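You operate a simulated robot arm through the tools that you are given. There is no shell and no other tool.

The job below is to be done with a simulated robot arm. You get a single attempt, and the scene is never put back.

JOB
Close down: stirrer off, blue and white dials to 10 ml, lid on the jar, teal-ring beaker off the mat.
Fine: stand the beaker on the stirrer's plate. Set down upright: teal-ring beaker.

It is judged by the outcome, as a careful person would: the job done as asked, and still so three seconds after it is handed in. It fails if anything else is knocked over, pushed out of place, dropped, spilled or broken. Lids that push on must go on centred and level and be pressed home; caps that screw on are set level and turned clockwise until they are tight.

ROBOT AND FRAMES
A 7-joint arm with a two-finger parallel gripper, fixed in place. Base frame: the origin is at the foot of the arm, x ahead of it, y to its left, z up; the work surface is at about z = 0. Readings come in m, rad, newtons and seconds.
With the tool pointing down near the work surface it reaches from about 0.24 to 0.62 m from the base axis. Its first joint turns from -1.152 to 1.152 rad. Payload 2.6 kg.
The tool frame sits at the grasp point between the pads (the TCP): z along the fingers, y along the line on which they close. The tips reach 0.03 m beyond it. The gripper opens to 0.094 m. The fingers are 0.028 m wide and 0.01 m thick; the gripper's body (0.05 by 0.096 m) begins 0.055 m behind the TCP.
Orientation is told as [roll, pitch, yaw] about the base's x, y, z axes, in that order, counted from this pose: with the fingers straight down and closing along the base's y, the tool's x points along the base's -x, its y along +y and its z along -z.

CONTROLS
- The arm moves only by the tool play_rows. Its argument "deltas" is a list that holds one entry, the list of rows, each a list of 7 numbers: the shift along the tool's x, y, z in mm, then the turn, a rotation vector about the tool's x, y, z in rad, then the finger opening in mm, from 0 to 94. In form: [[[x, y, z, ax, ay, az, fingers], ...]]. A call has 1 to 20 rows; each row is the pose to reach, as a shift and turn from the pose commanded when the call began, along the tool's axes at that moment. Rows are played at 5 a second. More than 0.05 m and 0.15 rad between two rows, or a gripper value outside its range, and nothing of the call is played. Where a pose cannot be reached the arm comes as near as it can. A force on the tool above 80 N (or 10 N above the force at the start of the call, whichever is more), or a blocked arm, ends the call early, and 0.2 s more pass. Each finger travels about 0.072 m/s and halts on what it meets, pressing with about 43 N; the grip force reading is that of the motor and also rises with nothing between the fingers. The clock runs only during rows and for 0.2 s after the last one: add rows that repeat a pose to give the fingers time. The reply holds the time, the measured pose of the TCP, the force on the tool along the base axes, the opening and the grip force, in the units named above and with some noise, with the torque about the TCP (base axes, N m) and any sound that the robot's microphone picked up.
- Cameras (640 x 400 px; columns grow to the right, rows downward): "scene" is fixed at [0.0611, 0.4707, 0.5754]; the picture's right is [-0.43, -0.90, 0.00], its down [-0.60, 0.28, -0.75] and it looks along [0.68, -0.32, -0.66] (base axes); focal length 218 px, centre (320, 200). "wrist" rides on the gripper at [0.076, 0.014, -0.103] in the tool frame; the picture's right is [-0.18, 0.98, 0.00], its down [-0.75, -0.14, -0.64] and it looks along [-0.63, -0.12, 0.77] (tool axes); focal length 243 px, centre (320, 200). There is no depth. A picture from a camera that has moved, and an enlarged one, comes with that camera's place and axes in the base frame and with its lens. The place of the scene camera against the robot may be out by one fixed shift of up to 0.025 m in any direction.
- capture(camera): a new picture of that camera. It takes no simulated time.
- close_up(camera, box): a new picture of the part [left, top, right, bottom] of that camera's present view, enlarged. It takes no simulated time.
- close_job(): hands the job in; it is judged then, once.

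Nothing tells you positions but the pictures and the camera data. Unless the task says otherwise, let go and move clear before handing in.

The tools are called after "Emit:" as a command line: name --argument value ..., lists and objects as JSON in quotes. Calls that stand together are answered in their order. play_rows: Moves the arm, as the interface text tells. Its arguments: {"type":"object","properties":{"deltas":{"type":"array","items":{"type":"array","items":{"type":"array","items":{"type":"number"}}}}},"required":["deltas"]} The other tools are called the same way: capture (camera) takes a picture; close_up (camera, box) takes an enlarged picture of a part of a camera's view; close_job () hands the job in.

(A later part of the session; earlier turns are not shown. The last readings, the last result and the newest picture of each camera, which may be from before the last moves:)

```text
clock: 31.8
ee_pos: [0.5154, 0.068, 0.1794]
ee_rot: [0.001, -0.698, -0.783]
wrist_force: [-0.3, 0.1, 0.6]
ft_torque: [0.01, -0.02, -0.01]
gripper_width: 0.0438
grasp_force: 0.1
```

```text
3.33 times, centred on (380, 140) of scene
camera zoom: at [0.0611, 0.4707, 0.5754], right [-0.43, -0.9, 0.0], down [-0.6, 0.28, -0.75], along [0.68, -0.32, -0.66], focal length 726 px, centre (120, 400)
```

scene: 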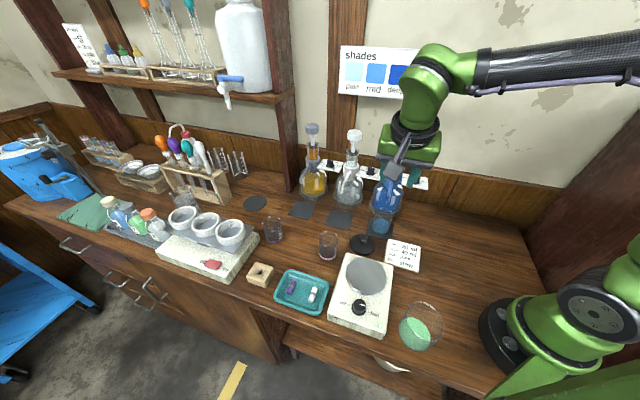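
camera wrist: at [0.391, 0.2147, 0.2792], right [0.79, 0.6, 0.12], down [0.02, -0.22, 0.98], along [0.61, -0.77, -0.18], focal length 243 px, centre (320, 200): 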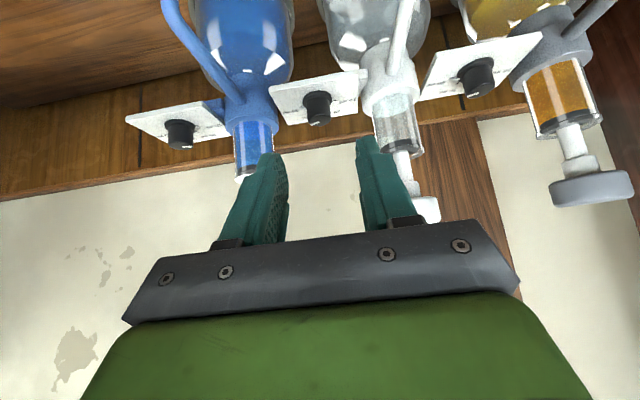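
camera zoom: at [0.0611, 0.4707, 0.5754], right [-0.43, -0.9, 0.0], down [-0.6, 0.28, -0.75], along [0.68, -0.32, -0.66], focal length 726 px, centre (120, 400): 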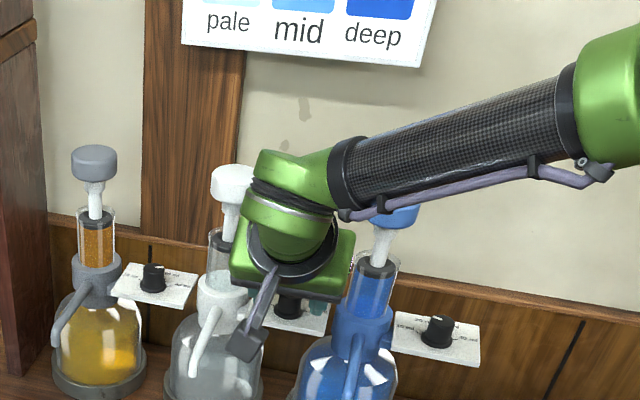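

The knob is centred between the fingers. I'll go 4 mm deeper, pre-rotate -17° around the knob with the fingers open, then grip.

Emit:
play_rows --deltas '[[[0, 0, 4, 0, 0, 0, 44], [0, 1.2, 4, 0.0482, 0, 0.0575, 44], [-0.1, 2.4, 4.1, 0.0965, 0, 0.1149, 44], [-0.3, 3.6, 4.3, 0.1447, 0, 0.1724, 44], [-0.5, 4.7, 4.5, 0.191, 0, 0.2275, 44], [-0.5, 4.7, 4.5, 0.191, 0, 0.2275, 34], [-0.5, 4.7, 4.5, 0.191, 0, 0.2275, 26], [-0.5, 4.7, 4.5, 0.191, 0, 0.2275, 18], [-0.5, 4.7, 4.5, 0.191, 0, 0.2275, 15], [-0.5, 4.7, 4.5, 0.191, 0, 0.2275, 15]]]'

Emit:
close_up --camera "wrist" --box '[220, 60, 420, 220]'

Emit:
close_up --camera "scene" --box '[320, 80, 440, 200]'

```text
clock: 34.0
ee_pos: [0.5196, 0.0663, 0.1784]
ee_rot: [-0.001, -0.699, -1.085]
wrist_force: [-13.3, -2.9, 3.9]
ft_torque: [-0.22, 0.15, -0.17]
gripper_width: 0.0214
grasp_force: 44.8
```

```text
2.50 times, centred on (320, 140) of wrist
camera zoom: at [0.4746, 0.1843, 0.2073], right [0.93, 0.34, 0.12], down [-0.05, -0.21, 0.98], along [0.35, -0.92, -0.18], focal length 606 px, centre (320, 350)
```

zoom: 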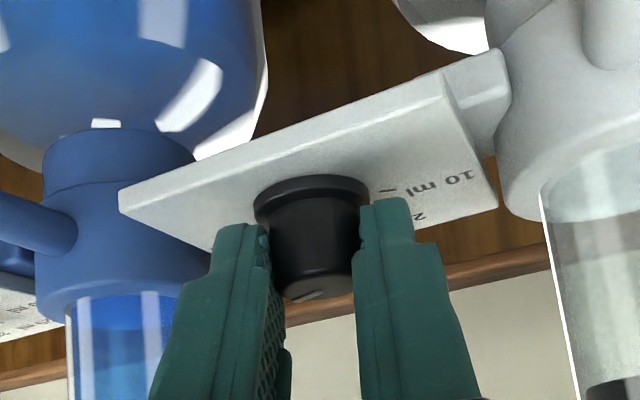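

```text
3.33 times, centred on (380, 140) of scene
camera zoom: at [0.061, 0.4707, 0.5754], right [-0.43, -0.9, 0.0], down [-0.6, 0.28, -0.75], along [0.68, -0.32, -0.66], focal length 726 px, centre (120, 400)
```

zoom: 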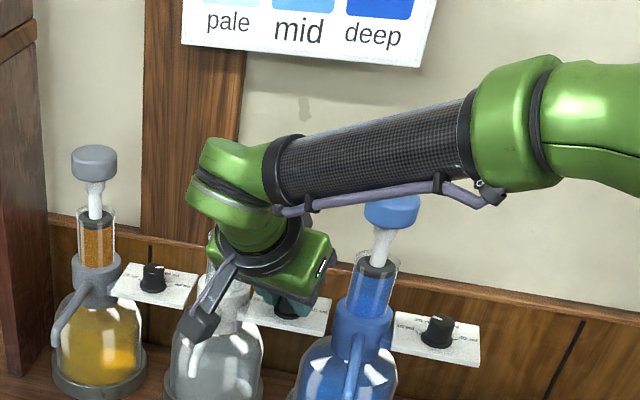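

The white knob is gripped. I'll turn it +34°, release, and swing back around the knob in one smooth sequence.

Emit:
play_rows --deltas '[[[0, -2.3, 0, -0.0545, 0, -0.0649, 15], [-0.2, -3.6, 0.2, -0.1089, 0, -0.1298, 15], [-0.4, -5.0, 0.3, -0.1634, 0, -0.1946, 15], [-0.7, -6.3, 0.6, -0.2179, 0, -0.2596, 15], [-1.1, -7.6, 0.9, -0.2724, 0, -0.3245, 15], [-1.6, -8.8, 1.3, -0.3268, 0, -0.3894, 15], [-2.1, -9.95, 1.8, -0.3813, 0, -0.4542, 15], [-2.1, -9.95, 1.8, -0.3813, 0, -0.4542, 15]]]'

Emit:
close_up --camera "wrist" --box '[220, 60, 420, 220]'

Emit:
close_up --camera "scene" --box '[320, 80, 440, 200]'

```text
clock: 35.8
ee_pos: [0.5128, 0.0626, 0.1778]
ee_rot: [0.004, -0.701, -0.484]
wrist_force: [35.1, 7.0, -17.1]
ft_torque: [-0.2, -0.38, 0.33]
gripper_width: 0.0213
grasp_force: 44.6
```

```text
2.50 times, centred on (320, 140) of wrist
camera zoom: at [0.41, 0.1333, 0.2076], right [0.58, 0.81, 0.12], down [0.08, -0.2, 0.98], along [0.81, -0.56, -0.18], focal length 606 px, centre (320, 350)
```

zoom: 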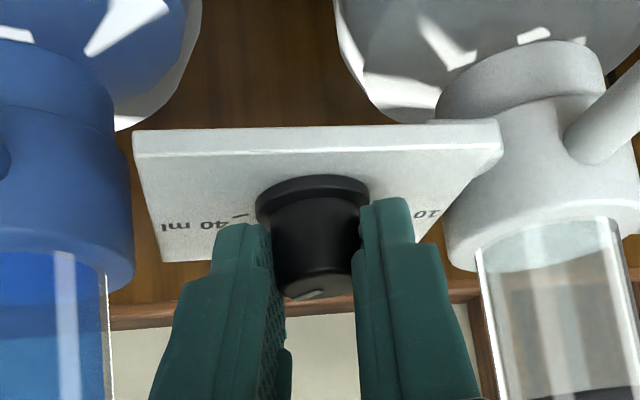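

```text
3.33 times, centred on (380, 140) of scene
camera zoom: at [0.0612, 0.4708, 0.5754], right [-0.43, -0.9, 0.0], down [-0.6, 0.28, -0.75], along [0.68, -0.32, -0.66], focal length 726 px, centre (120, 400)
```

zoom: 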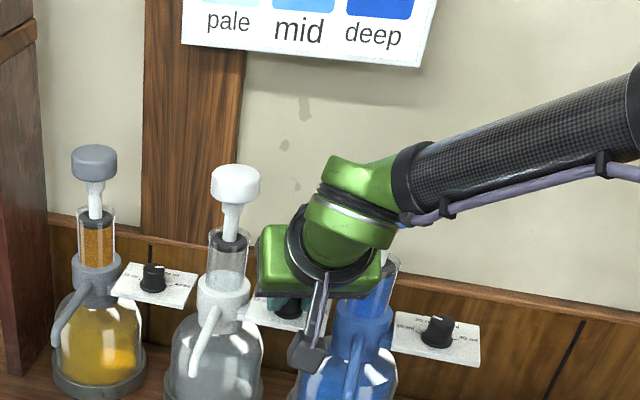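

There's a fair side load, so I'll open here, let it relax, and check where the knob sits before the next grip.

Emit:
play_rows --deltas '[[[0, 0, 0, 0, 0, 0, 24], [0, 0, 0, 0, 0, 0, 34], [0, 0, 0, 0, 0, 0, 44], [0, 0, 0, 0, 0, 0, 44]]]'

Emit:
close_up --camera "wrist" --box '[220, 60, 420, 220]'

Emit:
close_up --camera "scene" --box '[352, 152, 392, 182]'

```text
clock: 36.8
ee_pos: [0.5123, 0.0606, 0.1776]
ee_rot: [-0.002, -0.699, -0.489]
wrist_force: [-0.1, -0.7, -0.3]
ft_torque: [-0.01, 0.01, 0.01]
gripper_width: 0.0442
grasp_force: 0.0
```

```text
2.50 times, centred on (320, 140) of wrist
camera zoom: at [0.4098, 0.1323, 0.2073], right [0.59, 0.8, 0.12], down [0.08, -0.2, 0.98], along [0.81, -0.56, -0.18], focal length 606 px, centre (320, 350)
```

zoom: 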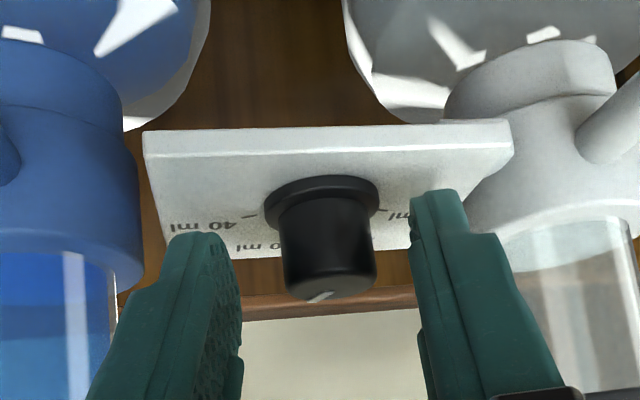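

```text
13.33 times, centred on (372, 167) of scene
camera zoom: at [0.0611, 0.4707, 0.5754], right [-0.43, -0.9, 0.0], down [-0.6, 0.28, -0.75], along [0.68, -0.32, -0.66], focal length 2904 px, centre (-373, 640)
```

zoom: 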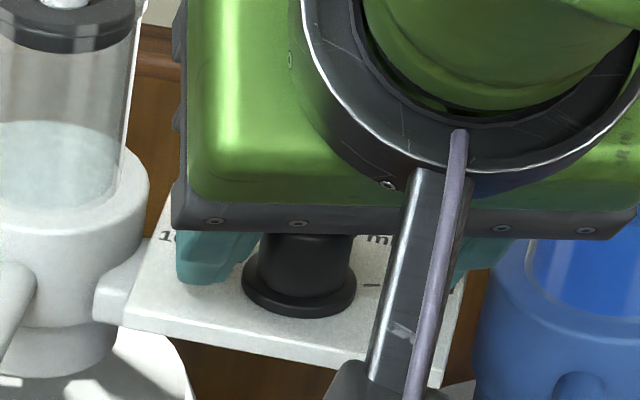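

The bottle hasn't moved, and I now have a better knob centre at about (0.525, 0.056). I'll swing back around this corrected axis.

Emit:
play_rows --deltas '[[[-0.4, 1.2, 0.3, 0.0546, 0, 0.0651, 44], [-0.8, 2.4, 0.6, 0.1093, 0, 0.1302, 44], [-1.2, 3.6, 1.0, 0.164, 0, 0.1953, 44], [-1.5, 4.9, 1.3, 0.2186, 0, 0.2604, 44], [-1.9, 6.1, 1.6, 0.2733, 0, 0.3256, 44], [-2.3, 7.3, 1.9, 0.3279, 0, 0.3907, 44], [-2.7, 8.5, 2.25, 0.3826, 0, 0.4558, 44], [-2.7, 8.5, 2.25, 0.3826, 0, 0.4558, 44]]]'

Emit:
close_up --camera "wrist" --box '[220, 60, 420, 220]'

```text
clock: 38.6
ee_pos: [0.5209, 0.067, 0.1777]
ee_rot: [0.002, -0.697, -1.088]
wrist_force: [0.1, 0.6, -1.1]
ft_torque: [0.0, 0.01, 0.04]
gripper_width: 0.0442
grasp_force: 0.1
```

```text
2.50 times, centred on (320, 140) of wrist
camera zoom: at [0.475, 0.184, 0.2077], right [0.93, 0.33, 0.12], down [-0.05, -0.21, 0.98], along [0.35, -0.92, -0.18], focal length 606 px, centre (320, 350)
```

zoom: 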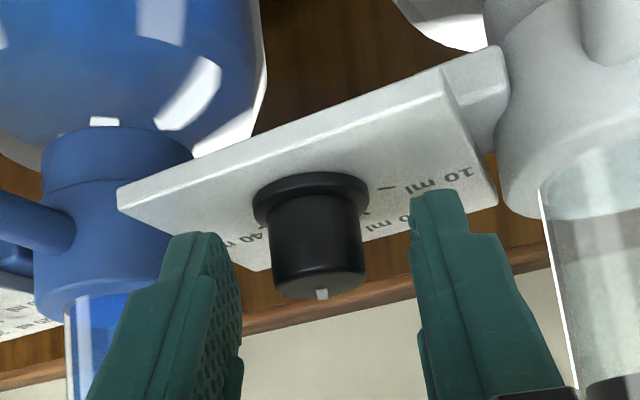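

Well centred. Gripping and turning the second +34°.

Emit:
play_rows --deltas '[[[0, 0, 0, 0, 0, 0, 34], [0, 0, 0, 0, 0, 0, 26], [0, 0, 0, 0, 0, 0, 18], [0, 0, 0, 0, 0, 0, 15], [0, 0, 0, 0, 0, 0, 15], [0, -1.0, 0, -0.0545, 0, -0.0649, 15], [-0.1, -2.0, 0.1, -0.1089, 0, -0.1298, 15], [-0.3, -3.0, 0.3, -0.1634, 0, -0.1946, 15], [-0.5, -4.0, 0.4, -0.2179, 0, -0.2596, 15], [-0.8, -4.9, 0.7, -0.2724, 0, -0.3245, 15], [-1.2, -5.8, 1.0, -0.3268, 0, -0.3894, 15], [-1.6, -6.7, 1.3, -0.3813, 0, -0.4542, 15], [-1.6, -6.7, 1.3, -0.3813, 0, -0.4542, 15]]]'

Emit:
close_up --camera "wrist" --box '[220, 60, 420, 220]'

```text
clock: 41.4
ee_pos: [0.514, 0.0611, 0.1779]
ee_rot: [-0.001, -0.699, -0.49]
wrist_force: [-9.4, -3.5, 2.4]
ft_torque: [0.16, 0.38, -0.12]
gripper_width: 0.0215
grasp_force: 45.1
```

```text
2.50 times, centred on (320, 140) of wrist
camera zoom: at [0.4126, 0.1337, 0.2076], right [0.59, 0.8, 0.12], down [0.08, -0.2, 0.98], along [0.8, -0.56, -0.18], focal length 606 px, centre (320, 350)
```

zoom: 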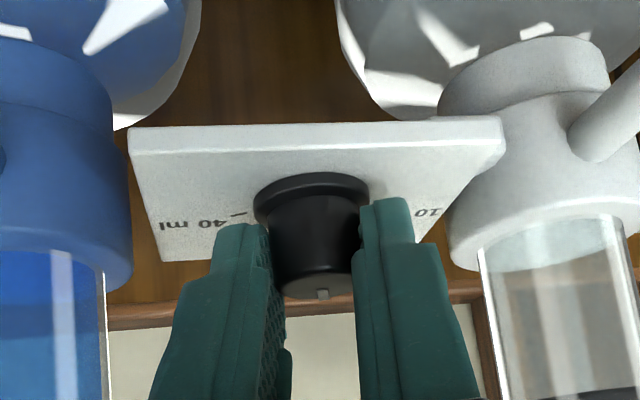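

Only ~10 N of load this time. I'll release, swing back, regrip and turn the third +34° in one sequence.

Emit:
play_rows --deltas '[[[0, 0, 0, 0, 0, 0, 24], [0, 0, 0, 0, 0, 0, 34], [0, 0, 0, 0, 0, 0, 44], [-0.1, 1.4, 0.1, 0.0763, 0, 0.0908, 44], [-0.3, 2.8, 0.2, 0.1525, 0, 0.1817, 44], [-0.6, 4.1, 0.5, 0.2288, 0, 0.2725, 44], [-1.0, 5.4, 0.85, 0.305, 0, 0.3634, 44], [-1.6, 6.65, 1.3, 0.3813, 0, 0.4542, 44], [-1.6, 6.65, 1.3, 0.3813, 0, 0.4542, 34], [-1.6, 6.65, 1.3, 0.3813, 0, 0.4542, 24], [-1.6, 6.65, 1.3, 0.3813, 0, 0.4542, 15], [-1.6, 6.65, 1.3, 0.3813, 0, 0.4542, 15], [-1.0, 5.4, 0.85, 0.305, 0, 0.3634, 15], [-0.6, 4.1, 0.5, 0.2288, 0, 0.2725, 15], [-0.3, 2.8, 0.2, 0.1525, 0, 0.1817, 15], [-0.1, 1.4, 0.1, 0.0763, 0, 0.0908, 15], [0, 0, 0, 0, 0, 0, 15], [0, 0, 0, 0, 0, 0, 15]]]'

Emit:
close_up --camera "wrist" --box '[220, 60, 420, 220]'

```text
clock: 45.2
ee_pos: [0.5143, 0.0612, 0.1779]
ee_rot: [0.0, -0.699, -0.486]
wrist_force: [-1.0, 2.1, 1.4]
ft_torque: [-0.4, -0.03, 0.0]
gripper_width: 0.0213
grasp_force: 45.2
```

```text
2.50 times, centred on (320, 140) of wrist
camera zoom: at [0.4117, 0.1335, 0.2072], right [0.58, 0.8, 0.12], down [0.08, -0.2, 0.98], along [0.81, -0.56, -0.18], focal length 606 px, centre (320, 350)
```

zoom: 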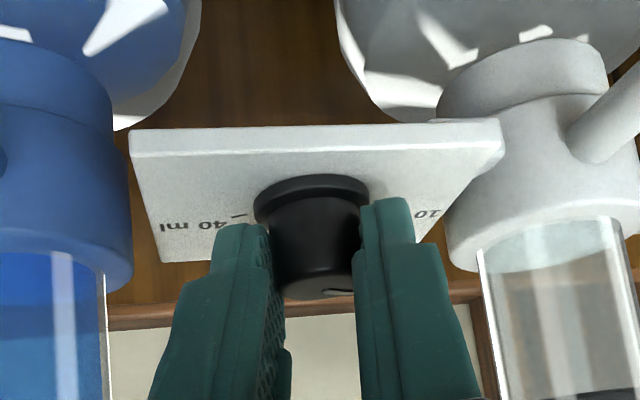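

Third turn done with little load. I'll open, swing back, and read the pointer before the last turn.

Emit:
play_rows --deltas '[[[0, 0, 0, 0, 0, 0, 24], [0, 0, 0, 0, 0, 0, 34], [0, 0, 0, 0, 0, 0, 44], [-0.1, 1.4, 0.1, 0.0763, 0, 0.0908, 44], [-0.3, 2.8, 0.2, 0.1525, 0, 0.1817, 44], [-0.6, 4.1, 0.5, 0.2288, 0, 0.2725, 44], [-1.0, 5.4, 0.85, 0.305, 0, 0.3634, 44], [-1.6, 6.65, 1.3, 0.3813, 0, 0.4542, 44], [-1.6, 6.65, 1.3, 0.3813, 0, 0.4542, 44]]]'

Emit:
close_up --camera "wrist" --box '[285, 110, 385, 190]'

Emit:
close_up --camera "scene" --box '[352, 152, 392, 182]'

```text
clock: 47.2
ee_pos: [0.5207, 0.0672, 0.1788]
ee_rot: [0.002, -0.697, -1.089]
wrist_force: [0.3, -0.2, 0.4]
ft_torque: [0.04, 0.01, -0.02]
gripper_width: 0.0441
grasp_force: 0.1
```

```text
5.00 times, centred on (335, 150) of wrist
camera zoom: at [0.4748, 0.1846, 0.2082], right [0.94, 0.33, 0.12], down [-0.05, -0.21, 0.98], along [0.35, -0.92, -0.18], focal length 1213 px, centre (245, 450)
```

zoom: 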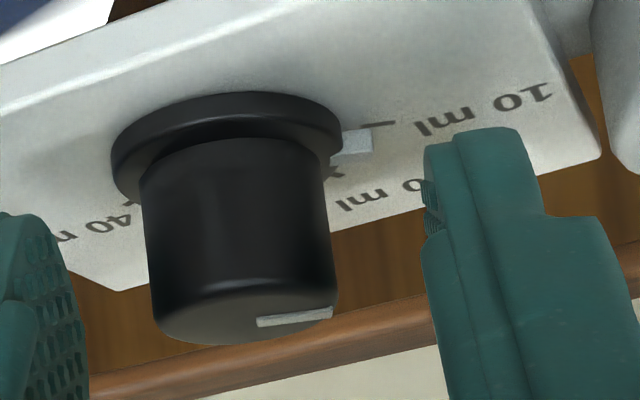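

```text
13.33 times, centred on (372, 167) of scene
camera zoom: at [0.0611, 0.4707, 0.5754], right [-0.43, -0.9, 0.0], down [-0.6, 0.28, -0.75], along [0.68, -0.32, -0.66], focal length 2904 px, centre (-373, 640)
```

zoom: 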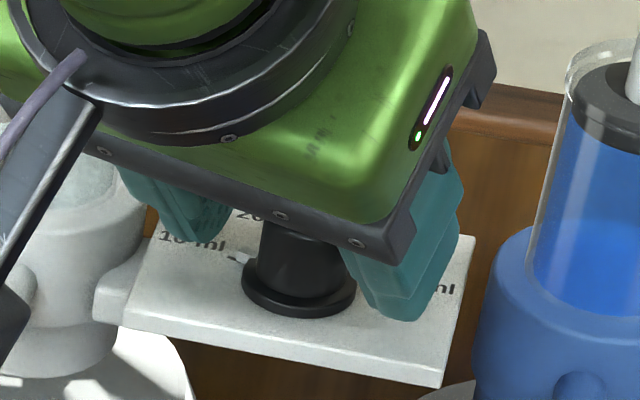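

The white pointer already sits at the 10 ml tick — the dial evidently snaps to its marks. I'll back out along the tool axis and verify.

Emit:
play_rows --deltas '[[[0, 0, -8, 0, 0, 0, 44], [0, 0, -18, 0, 0, 0, 44], [0, 0, -30, 0, 0, 0, 44], [0, 0, -44, 0, 0, 0, 44], [0, 0, -58, 0, 0, 0, 44], [0, 0, -72, 0, 0, 0, 44], [0, 0, -86, 0, 0, 0, 44], [0, 0, -100, 0, 0, 0, 44], [0, 0, -110, 0, 0, 0, 44], [0, 0, -110, 0, 0, 0, 44]]]'

Emit:
close_up --camera "wrist" --box '[240, 60, 400, 180]'

Emit:
capture --camera "scene"

Emit:
close_up --camera "scene" --box '[352, 152, 392, 182]'

```text
clock: 49.4
ee_pos: [0.4862, 0.1283, 0.262]
ee_rot: [0.0, -0.699, -1.084]
wrist_force: [0.3, -0.3, 0.5]
ft_torque: [-0.03, 0.01, -0.04]
gripper_width: 0.044
grasp_force: 0.0
```

```text
3.33 times, centred on (320, 120) of wrist
camera zoom: at [0.4411, 0.2461, 0.2922], right [0.93, 0.34, 0.12], down [-0.05, -0.21, 0.98], along [0.35, -0.92, -0.18], focal length 809 px, centre (320, 467)
```

zoom: 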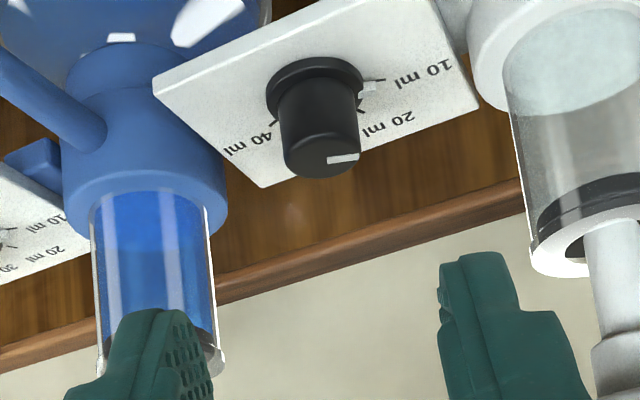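

```text
taken
```

scene: 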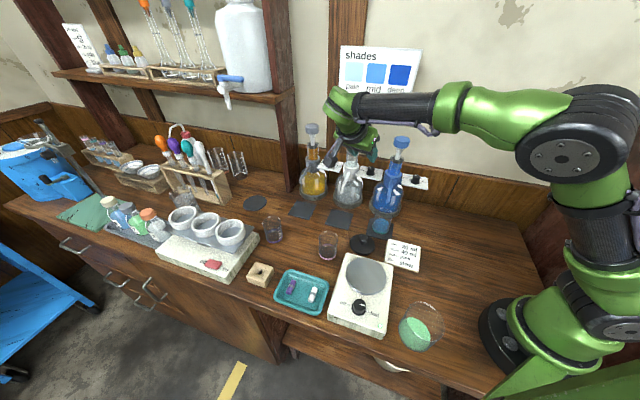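

```text
13.33 times, centred on (372, 167) of scene
camera zoom: at [0.0611, 0.4707, 0.5754], right [-0.43, -0.9, 0.0], down [-0.6, 0.28, -0.75], along [0.68, -0.32, -0.66], focal length 2904 px, centre (-373, 640)
```

zoom: 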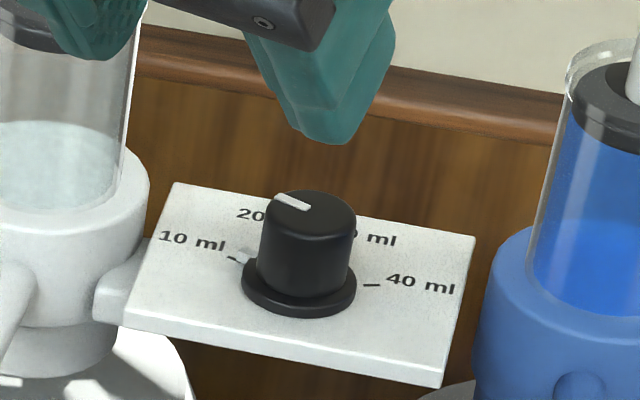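

Both dials read 10 ml. Next is the stirrer: its knob is around (0.20, 0.30), with off/slow/fast 90° apart, so fast→off is +180° counter-clockwise. I'll retreat from the bottles and straighten the tool.

Emit:
play_rows --deltas '[[[6, -8, -14, 0, 0, 0, 44], [12, -16, -28, 0, 0.06, 0, 44], [18, -24, -42, 0, 0.12, 0, 44], [25, -32, -56, 0, 0.18, 0, 44], [32, -40, -70, 0, 0.25, 0, 44], [39, -49, -84, 0, 0.32, 0, 44], [46, -58, -98, 0, 0.39, 0, 44], [53, -67, -112, 0, 0.46, 0, 44], [60, -76, -124, 0, 0.53, 0, 44], [67, -85, -138, 0, 0.6, 0, 44], [74, -95, -151, 0, 0.66, 0, 44], [74, -95, -151, 0, 0.698, 0, 44], [74, -95, -151, 0, 0.698, 0, 44]]]'

Emit:
capture --camera "wrist"

```text
clock: 52.2
ee_pos: [0.3296, 0.222, 0.3296]
ee_rot: [-0.001, 0.001, -1.083]
wrist_force: [0.9, -0.3, -0.4]
ft_torque: [0.04, 0.01, 0.03]
gripper_width: 0.044
grasp_force: 0.1
```

```text
taken
camera wrist: at [0.3078, 0.2963, 0.433], right [0.95, 0.3, 0.0], down [0.23, -0.73, 0.64], along [0.19, -0.61, -0.77], focal length 243 px, centre (320, 200)
```

wrist: 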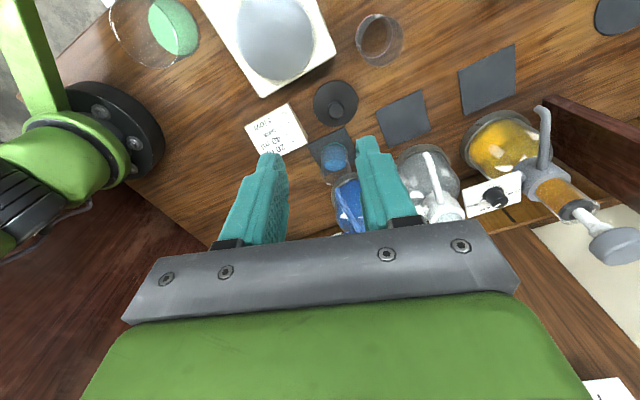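

From here the lid is at about (0.373, 0.170). I'll move to hover above the stirrer knob.

Emit:
play_rows --deltas '[[[10, -6.5, 9, 0, 0, -0.03, 50], [20, -13, 18, 0, 0, -0.06, 50], [30, -20, 27, 0, 0, -0.09, 50], [40, -26, 36, 0, 0, -0.12, 50], [50, -33, 46, 0, 0, -0.15, 50], [60, -39, 55, 0, 0, -0.18, 50], [70, -46, 64, 0, 0, -0.21, 50], [80, -52, 73, 0, 0, -0.24, 50], [90, -59, 82, 0, 0, -0.27, 50], [100, -65, 92, 0, 0, -0.298, 50], [110, -72, 101, 0, 0, -0.298, 50], [119, -78, 110, 0, 0, -0.298, 50], [119, -78, 110, 0, 0, -0.298, 50]]]'

Emit:
capture --camera "wrist"

Emit:
close_up --camera "wrist" --box '[240, 40, 400, 160]'

Emit:
capture --camera "scene"

```text
clock: 55.0
ee_pos: [0.2077, 0.289, 0.2199]
ee_rot: [0.0, -0.001, -0.785]
wrist_force: [-0.6, -0.4, -0.1]
ft_torque: [0.02, 0.0, 0.01]
gripper_width: 0.0502
grasp_force: 0.0
```

```text
taken
camera wrist: at [0.1636, 0.354, 0.3222], right [0.83, 0.56, 0.0], down [0.43, -0.63, 0.64], along [0.36, -0.53, -0.77], focal length 243 px, centre (320, 200)
```

wrist: 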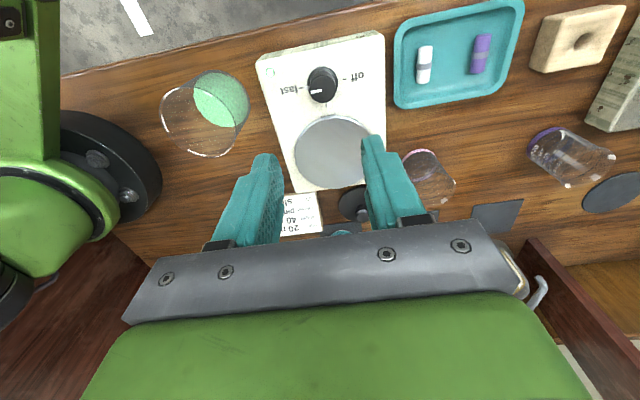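

```text
3.33 times, centred on (320, 100) of wrist
camera zoom: at [0.1636, 0.354, 0.3222], right [0.83, 0.56, 0.0], down [0.43, -0.63, 0.64], along [0.36, -0.53, -0.77], focal length 809 px, centre (320, 533)
```

zoom: 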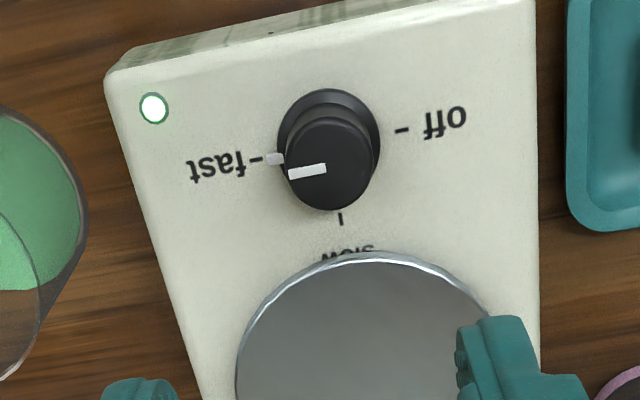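

```text
taken
```

scene: 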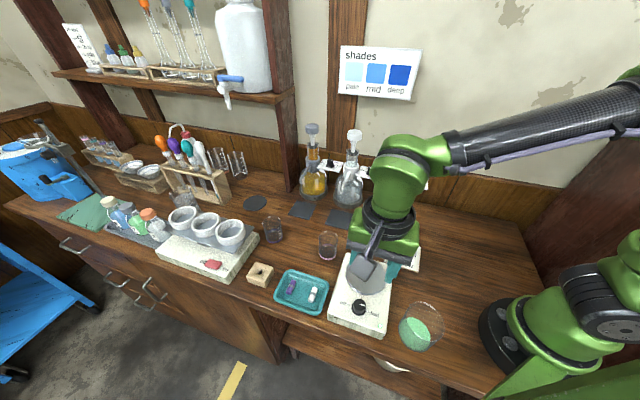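

The stirrer knob is centred near (0.2045, 0.2965), its top at z≈0.064, pointer on "fast". I'll align, descend and straddle it.

Emit:
play_rows --deltas '[[[3, 1.7, 12, 0, 0, 0, 50], [6.4, 3.5, 26, 0, 0, 0, 50], [6.4, 3.5, 42, 0, 0, 0, 50], [6.4, 3.5, 58, 0, 0, 0, 50], [6.4, 3.5, 74, 0, 0, 0, 50], [6.4, 3.5, 88, 0, 0, 0, 50], [6.4, 3.5, 100, 0, 0, 0, 50], [6.4, 3.5, 110, 0, 0, 0, 50], [6.4, 3.5, 110, 0, 0, 0, 50]]]'

Emit:
close_up --camera "wrist" --box '[220, 60, 420, 220]'

```text
clock: 57.0
ee_pos: [0.2035, 0.2972, 0.1099]
ee_rot: [0.001, 0.001, -0.786]
wrist_force: [-0.5, 0.0, -1.1]
ft_torque: [-0.02, -0.02, -0.01]
gripper_width: 0.05
grasp_force: 0.0
```

```text
2.50 times, centred on (320, 140) of wrist
camera zoom: at [0.1603, 0.3617, 0.2123], right [0.83, 0.56, 0.0], down [0.43, -0.63, 0.64], along [0.36, -0.53, -0.77], focal length 606 px, centre (320, 350)
```

zoom: 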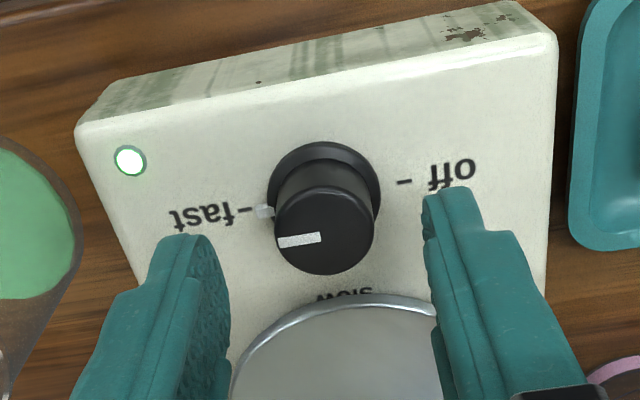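

Aligned within 2 mm. I'll descend to grip height and close on the knob.

Emit:
play_rows --deltas '[[[-2, 0.7, 9, 0, 0, 0, 50], [-2, 0.7, 18, 0, 0, 0, 50], [-2, 0.7, 26, 0, 0, 0, 50], [-2, 0.7, 26, 0, 0, 0, 40], [-2, 0.7, 26, 0, 0, 0, 30], [-2, 0.7, 26, 0, 0, 0, 20], [-2, 0.7, 26, 0, 0, 0, 20]]]'

Emit:
close_up --camera "wrist" --box '[220, 60, 420, 220]'

```text
clock: 58.6
ee_pos: [0.2068, 0.2947, 0.0845]
ee_rot: [0.004, -0.001, -0.784]
wrist_force: [8.5, 10.7, -9.1]
ft_torque: [-0.24, 0.1, -0.01]
gripper_width: 0.0258
grasp_force: 45.2
```

```text
2.50 times, centred on (320, 140) of wrist
camera zoom: at [0.163, 0.3601, 0.1871], right [0.82, 0.57, 0.0], down [0.43, -0.63, 0.64], along [0.36, -0.53, -0.77], focal length 606 px, centre (320, 350)
```

zoom: 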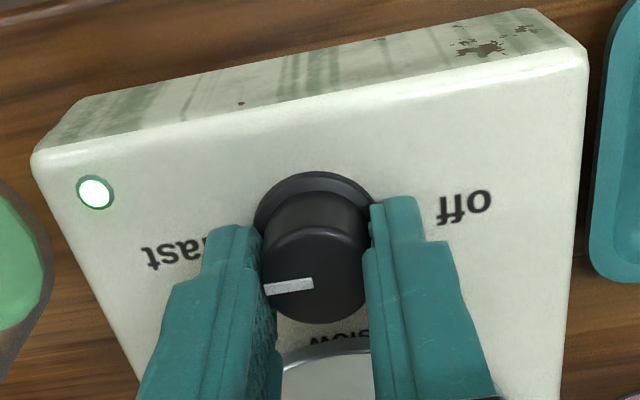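

Gripped at 25.8 mm with ~13 N sideways. I'll relieve that with a small shift and check that the stirrer hasn't moved.

Emit:
play_rows --deltas '[[[0, 0.5, 0, 0, 0, 0, 20], [0, 1.0, -0.5, 0, 0, 0, 20], [0, 1.0, -0.5, 0, 0, 0, 20]]]'

Emit:
close_up --camera "scene" --box '[310, 230, 450, 350]'

```text
clock: 59.4
ee_pos: [0.207, 0.295, 0.0839]
ee_rot: [0.001, 0.0, -0.786]
wrist_force: [8.3, 7.4, -17.7]
ft_torque: [1.02, -0.12, 0.0]
gripper_width: 0.0256
grasp_force: 44.7
```

```text
3.33 times, centred on (380, 290) of scene
camera zoom: at [0.0611, 0.4708, 0.5754], right [-0.43, -0.9, 0.0], down [-0.6, 0.28, -0.75], along [0.68, -0.32, -0.66], focal length 726 px, centre (120, -100)
```

zoom: 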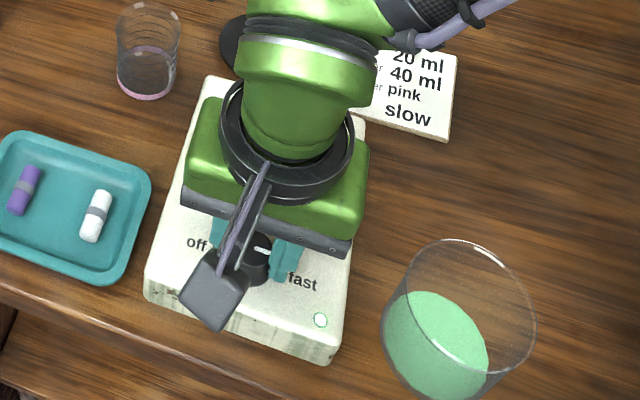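

The stirrer hasn't moved. I'll relax the vertical load and turn +45° first.

Emit:
play_rows --deltas '[[[0, 0.5, 0.8, 0, 0, -0.06, 20], [0, 1, 0.8, 0, 0, -0.16, 20], [0, 1, 0.8, 0, 0, -0.26, 20], [0, 1, 0.8, 0, 0, -0.36, 20], [0, 1, 0.8, 0, 0, -0.46, 20], [0, 1, 0.8, 0, 0, -0.56, 20], [0, 1, 0.8, 0, 0, -0.66, 20], [0, 1, 0.8, 0, 0, -0.76, 20], [0, 1, 0.8, 0, 0, -0.785, 20], [0, 1, 0.8, 0, 0, -0.785, 20]]]'

Emit:
close_up --camera "wrist" --box '[220, 60, 420, 220]'

Emit:
close_up --camera "scene" --box '[310, 230, 450, 350]'

```text
clock: 61.6
ee_pos: [0.2073, 0.2983, 0.0848]
ee_rot: [0.001, 0.001, 0.0]
wrist_force: [-0.8, 1.4, 18.9]
ft_torque: [-0.46, 0.9, -0.01]
gripper_width: 0.0259
grasp_force: 45.0
```

```text
2.50 times, centred on (320, 140) of wrist
camera zoom: at [0.1317, 0.3126, 0.187], right [0.18, 0.98, 0.0], down [0.75, -0.14, 0.64], along [0.63, -0.12, -0.77], focal length 606 px, centre (320, 350)
```

zoom: 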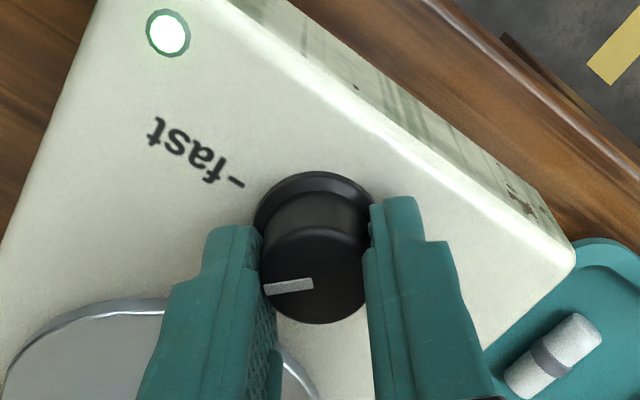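

```text
3.33 times, centred on (380, 290) of scene
camera zoom: at [0.061, 0.4707, 0.5755], right [-0.43, -0.9, 0.0], down [-0.6, 0.28, -0.75], along [0.68, -0.32, -0.66], focal length 726 px, centre (120, -100)
```

zoom: 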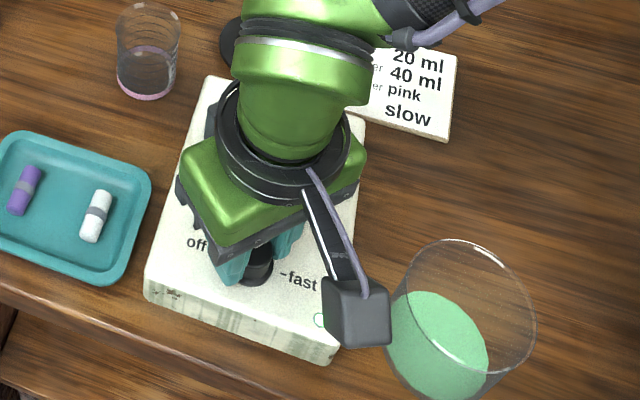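

The knob turns cleanly with the gripper. Continuing another +45° to reach "slow".

Emit:
play_rows --deltas '[[[0, 0, -0.5, 0, 0, -0.1, 20], [0, 0, -0.5, 0, 0, -0.2, 20], [0, 0, -0.5, 0, 0, -0.3, 20], [0, 0, -0.5, 0, 0, -0.4, 20], [0, 0, -0.5, 0, 0, -0.5, 20], [0, 0, -0.5, 0, 0, -0.6, 20], [0, 0, -0.5, 0, 0, -0.7, 20], [0, 0, -0.5, 0, 0, -0.785, 20], [0, 0, -0.5, 0, 0, -0.785, 20]]]'

Emit:
close_up --camera "wrist" --box '[220, 60, 420, 220]'

```text
clock: 63.6
ee_pos: [0.2064, 0.3001, 0.0848]
ee_rot: [0.003, -0.005, 0.792]
wrist_force: [-9.7, 38.0, -20.8]
ft_torque: [0.77, -0.71, -0.04]
gripper_width: 0.0257
grasp_force: 45.3
```

```text
2.50 times, centred on (320, 140) of wrist
camera zoom: at [0.1428, 0.2553, 0.1869], right [-0.57, 0.82, 0.0], down [0.63, 0.43, 0.65], along [0.53, 0.37, -0.76], focal length 606 px, centre (320, 350)
```

zoom: 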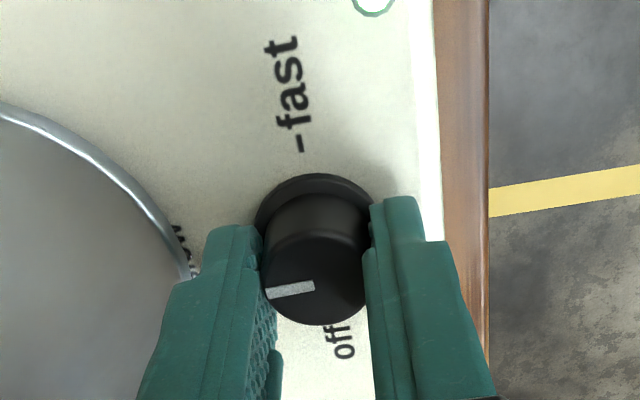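

Now at "slow". I'll release and check before regripping for the second half.

Emit:
play_rows --deltas '[[[0, 0, 0, 0, 0, 0, 30], [0, 0, 0, 0, 0, 0, 40], [0, 0, 0, 0, 0, 0, 50], [0, 0, 0, 0, 0, 0, 50]]]'

Emit:
close_up --camera "wrist" --box '[220, 60, 420, 220]'

Emit:
close_up --camera "scene" --box '[310, 230, 450, 350]'

```text
clock: 64.6
ee_pos: [0.2072, 0.2952, 0.0844]
ee_rot: [0.002, 0.002, 0.782]
wrist_force: [-12.5, -0.5, 1.9]
ft_torque: [-0.06, 0.27, -0.22]
gripper_width: 0.0446
grasp_force: 0.0
```

```text
2.50 times, centred on (320, 140) of wrist
camera zoom: at [0.1431, 0.2537, 0.1869], right [-0.56, 0.83, 0.0], down [0.64, 0.43, 0.64], along [0.53, 0.36, -0.77], focal length 606 px, centre (320, 350)
```

zoom: 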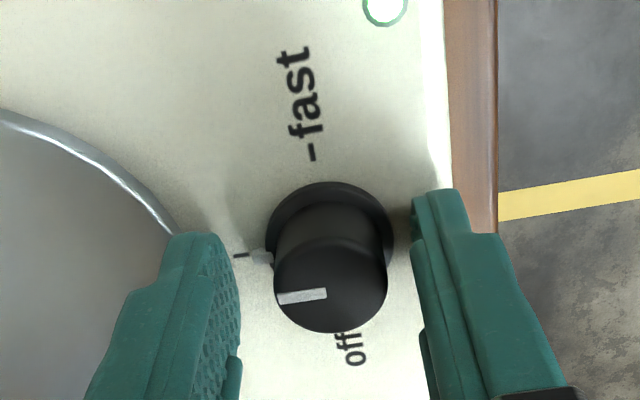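

```text
3.33 times, centred on (380, 290) of scene
camera zoom: at [0.0611, 0.4707, 0.5754], right [-0.43, -0.9, 0.0], down [-0.6, 0.28, -0.75], along [0.68, -0.32, -0.66], focal length 726 px, centre (120, -100)
```

zoom: 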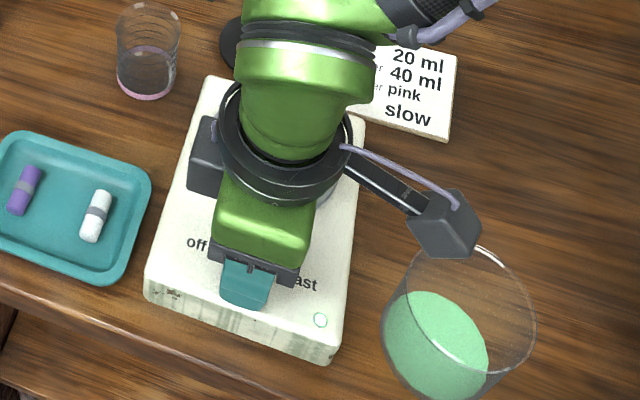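

The pointer is on "slow", but one finger lightly touches the plate's rim when open, so I'll narrow the opening, recentre, lift, and rotate back above the knob.

Emit:
play_rows --deltas '[[[0, 1.5, 0, 0, 0, 0, 40], [0.2, 3, 0, 0, 0, 0, 36], [0.3, 4.2, 0, 0, 0, 0, 36], [0.3, 4.2, -10, 0, 0, 0, 36], [0.3, 4.2, -20, 0, 0, 0, 36], [0.3, 4.2, -24, 0, 0, 0.12, 36], [0.3, 4.2, -24, 0, 0, 0.25, 40], [0.3, 4.2, -24, 0, 0, 0.38, 44], [0.3, 4.2, -24, 0, 0, 0.51, 46], [0.3, 4.2, -24, 0, 0, 0.64, 46], [0.3, 4.2, -24, 0, 0, 0.77, 46], [0.3, 4.2, -24, 0, 0, 0.9, 46], [0.3, 4.2, -24, 0, 0, 1.03, 46], [0.3, 4.2, -24, 0, 0, 1.16, 46], [0.3, 4.2, -24, 0, 0, 1.29, 46], [0.3, 4.2, -24, 0, 0, 1.42, 46], [0.3, 4.2, -24, 0, 0, 1.55, 46], [0.3, 4.2, -24, 0, 0, 1.57, 46], [0.3, 4.2, -24, 0, 0, 1.57, 46]]]'

Emit:
close_up --camera "wrist" --box '[220, 60, 420, 220]'

Emit:
close_up --camera "scene" --box '[310, 230, 450, 350]'

```text
clock: 68.6
ee_pos: [0.2049, 0.2996, 0.1086]
ee_rot: [0.001, 0.0, -0.787]
wrist_force: [0.1, -0.4, 0.4]
ft_torque: [-0.02, -0.01, 0.0]
gripper_width: 0.0457
grasp_force: 0.1
```

```text
2.50 times, centred on (320, 140) of wrist
camera zoom: at [0.1614, 0.3646, 0.2113], right [0.83, 0.56, 0.0], down [0.43, -0.63, 0.64], along [0.36, -0.53, -0.77], focal length 606 px, centre (320, 350)
```

zoom: 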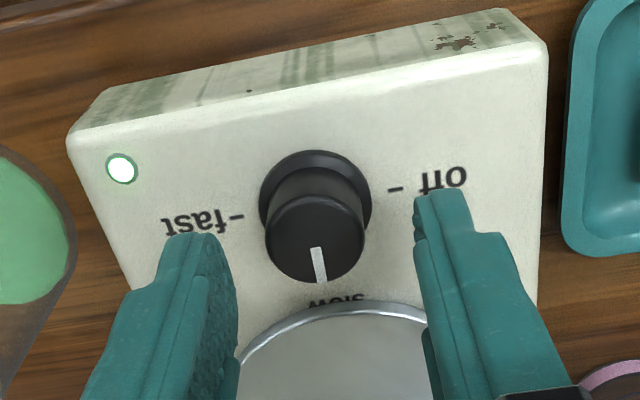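

```text
3.33 times, centred on (380, 290) of scene
camera zoom: at [0.0611, 0.4707, 0.5754], right [-0.43, -0.9, 0.0], down [-0.6, 0.28, -0.75], along [0.68, -0.32, -0.66], focal length 726 px, centre (120, -100)
```

zoom: 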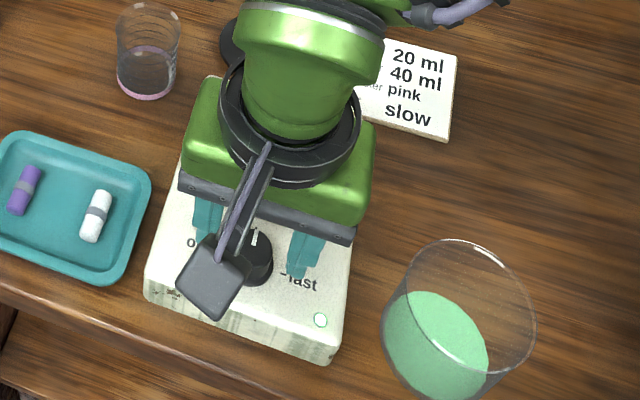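

The stirrer is still in place and reads "slow". Regripping for the second +90°.

Emit:
play_rows --deltas '[[[0, -1.5, 8, 0, 0, 0, 46], [0, -1.5, 16, 0, 0, 0, 46], [0, -1.5, 24, 0, 0, 0, 46], [0, -1.5, 24, 0, 0, 0, 36], [0, -1.5, 24, 0, 0, 0, 28], [0, -1.5, 24, 0, 0, 0, 20], [0, -1.5, 24, 0, 0, 0, 20]]]'

```text
clock: 70.2
ee_pos: [0.2028, 0.2986, 0.0845]
ee_rot: [0.001, 0.001, -0.786]
wrist_force: [5.7, 7.5, -7.3]
ft_torque: [0.13, 0.12, -0.01]
gripper_width: 0.0251
grasp_force: 44.5
```

Emit:
play_rows --deltas '[[[0, 0.5, 0.2, 0, 0, -0.11, 20], [0, 0.5, 0.2, 0, 0, -0.22, 20], [0, 0.5, 0.2, 0, 0, -0.33, 20], [0, 0.5, 0.2, 0, 0, -0.44, 20], [0, 0.5, 0.2, 0, 0, -0.55, 20], [0, 0.5, 0.2, 0, 0, -0.66, 20], [0, 0.5, 0.2, 0, 0, -0.77, 20], [0, 0.5, 0.2, 0, 0, -0.88, 20], [0, 0.5, 0.2, 0, 0, -0.99, 20], [0, 0.5, 0.2, 0, 0, -1.1, 20], [0, 0.5, 0.2, 0, 0, -1.21, 20], [0, 0.5, 0.2, 0, 0, -1.32, 20], [0, 0.5, 0.2, 0, 0, -1.43, 20], [0, 0.5, 0.2, 0, 0, -1.54, 20], [0, 0.5, 0.2, 0, 0, -1.58, 20], [0, 0.5, 0.2, 0, 0, -1.58, 20]]]'

Emit:
close_up --camera "wrist" --box '[220, 60, 420, 220]'

Emit:
close_up --camera "scene" --box '[310, 230, 450, 350]'

```text
clock: 73.6
ee_pos: [0.203, 0.2974, 0.0849]
ee_rot: [0.001, 0.006, 0.79]
wrist_force: [1.6, -32.4, 19.0]
ft_torque: [-0.37, 0.24, -0.26]
gripper_width: 0.0253
grasp_force: 44.8
```

```text
2.50 times, centred on (320, 140) of wrist
camera zoom: at [0.1408, 0.2546, 0.1872], right [-0.57, 0.82, 0.0], down [0.63, 0.44, 0.64], along [0.53, 0.36, -0.77], focal length 606 px, centre (320, 350)
```

zoom: 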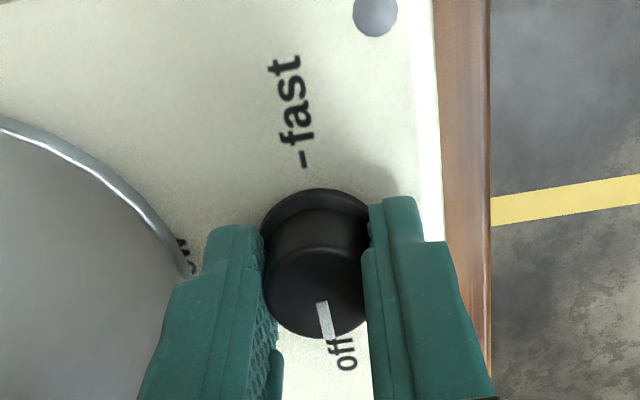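

```text
3.33 times, centred on (380, 290) of scene
camera zoom: at [0.061, 0.4707, 0.5755], right [-0.43, -0.9, 0.0], down [-0.6, 0.28, -0.75], along [0.68, -0.32, -0.66], focal length 726 px, centre (120, -100)
```

zoom: 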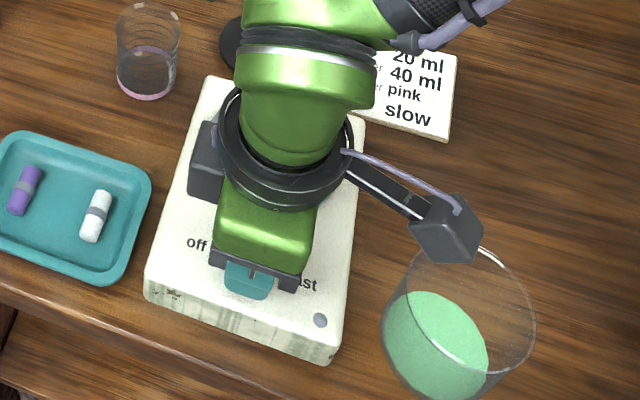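

The LED is dark and the pointer is on "off". I'll release with a narrow opening and lift clear.

Emit:
play_rows --deltas '[[[0, 0, 0, 0, 0, 0, 28], [0, 0, 0, 0, 0, 0, 36], [0, 0, 0, 0, 0, 0, 36], [0, 0, -10, 0, 0, 0, 36], [0, 0, -22, 0, 0, 0, 36], [0, 0, -36, 0, 0, 0, 44], [0, 0, -52, 0, 0, 0, 60], [0, 0, -70, 0, 0, 0, 60], [0, 0, -88, 0, 0, 0, 60], [0, 0, -106, 0, 0, 0, 60], [0, 0, -120, 0, 0, 0, 60], [0, 0, -120, 0, 0, 0, 60]]]'

Emit:
capture --camera "wrist"

Emit:
close_up --camera "wrist" --box '[250, 60, 390, 160]'

Emit:
close_up --camera "scene" --box '[330, 280, 400, 340]'

```text
clock: 76.2
ee_pos: [0.203, 0.2992, 0.2036]
ee_rot: [0.001, 0.001, 0.793]
wrist_force: [0.3, 0.3, -0.4]
ft_torque: [0.0, -0.01, -0.01]
gripper_width: 0.0601
grasp_force: 0.2
```

```text
taken
camera wrist: at [0.14, 0.2562, 0.3069], right [-0.57, 0.82, 0.0], down [0.63, 0.44, 0.64], along [0.53, 0.37, -0.77], focal length 243 px, centre (320, 200)
```

wrist: 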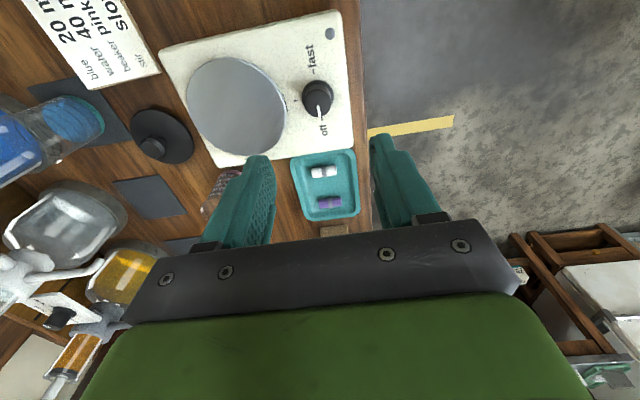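

```text
4.00 times, centred on (320, 110) of wrist
camera zoom: at [0.14, 0.2562, 0.3069], right [-0.57, 0.82, 0.0], down [0.63, 0.44, 0.64], along [0.53, 0.37, -0.77], focal length 970 px, centre (320, 560)
```

zoom: 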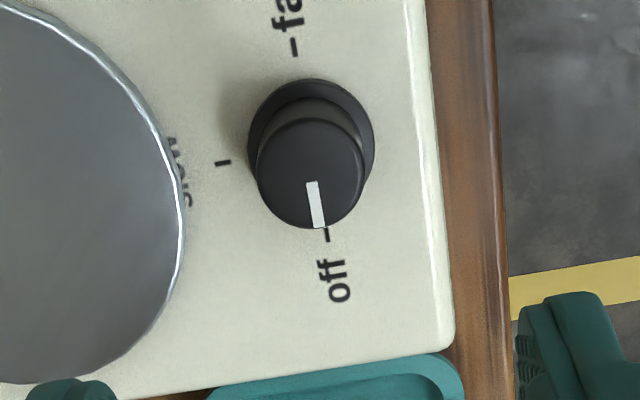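

```text
6.67 times, centred on (365, 310) of scene
camera zoom: at [0.0611, 0.4707, 0.5754], right [-0.43, -0.9, 0.0], down [-0.6, 0.28, -0.75], along [0.68, -0.32, -0.66], focal length 1452 px, centre (20, -533)
```

zoom: 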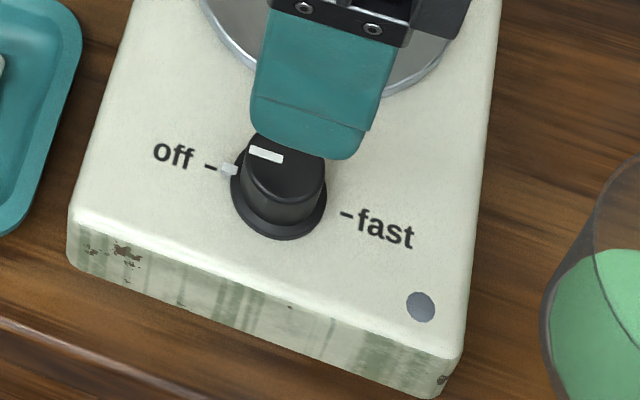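

The stirrer is off with its LED dark and unmoved. Next the lid: I'll first test the reach above the jar near (0.11, 0.20) with an empty gripper and look at the jar closely.

Emit:
play_rows --deltas '[[[4, 0, -10, 0, 0, 0.11, 60], [10, 0, -20, 0, 0, 0.22, 60], [18, 0, -30, 0, 0, 0.33, 60], [27, 0, -40, 0, 0, 0.44, 60], [36, 0, -50, 0, 0, 0.55, 60], [46, 0, -50, 0, 0, 0.66, 60], [56, 0, -50, 0, 0, 0.77, 60], [66, 0, -50, 0, 0, 0.88, 60], [76, 0, -50, 0, 0, 0.99, 60], [86, 0, -50, 0, 0, 1.1, 60], [96, 0, -50, 0, 0, 1.21, 60], [106, 0, -50, 0, 0, 1.32, 60], [116, 0, -50, 0, 0, 1.43, 60], [125, 0, -50, 0, 0, 1.54, 60], [125, 0, -50, 0, 0, 1.575, 60], [125, 0, -50, 0, 0, 1.575, 60]]]'

Emit:
capture --camera "wrist"

Emit:
capture --camera "scene"

```text
clock: 79.6
ee_pos: [0.1156, 0.2104, 0.2549]
ee_rot: [0.0, 0.0, -0.782]
wrist_force: [0.5, -0.4, 0.2]
ft_torque: [0.0, -0.04, 0.05]
gripper_width: 0.0599
grasp_force: 0.0
```

```text
taken
camera wrist: at [0.0719, 0.2746, 0.3573], right [0.82, 0.57, 0.0], down [0.43, -0.63, 0.64], along [0.36, -0.53, -0.77], focal length 243 px, centre (320, 200)
```

wrist: 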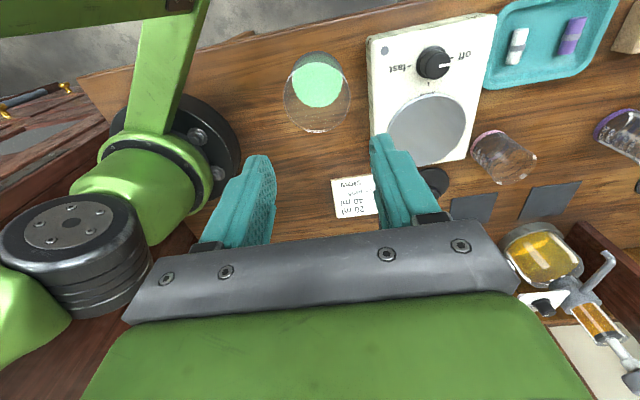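

```text
taken
```

scene: 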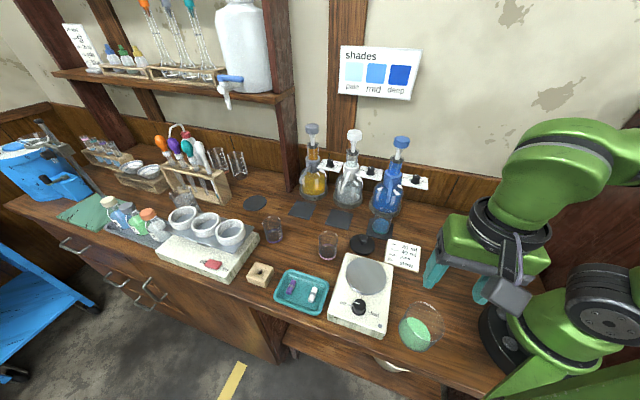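

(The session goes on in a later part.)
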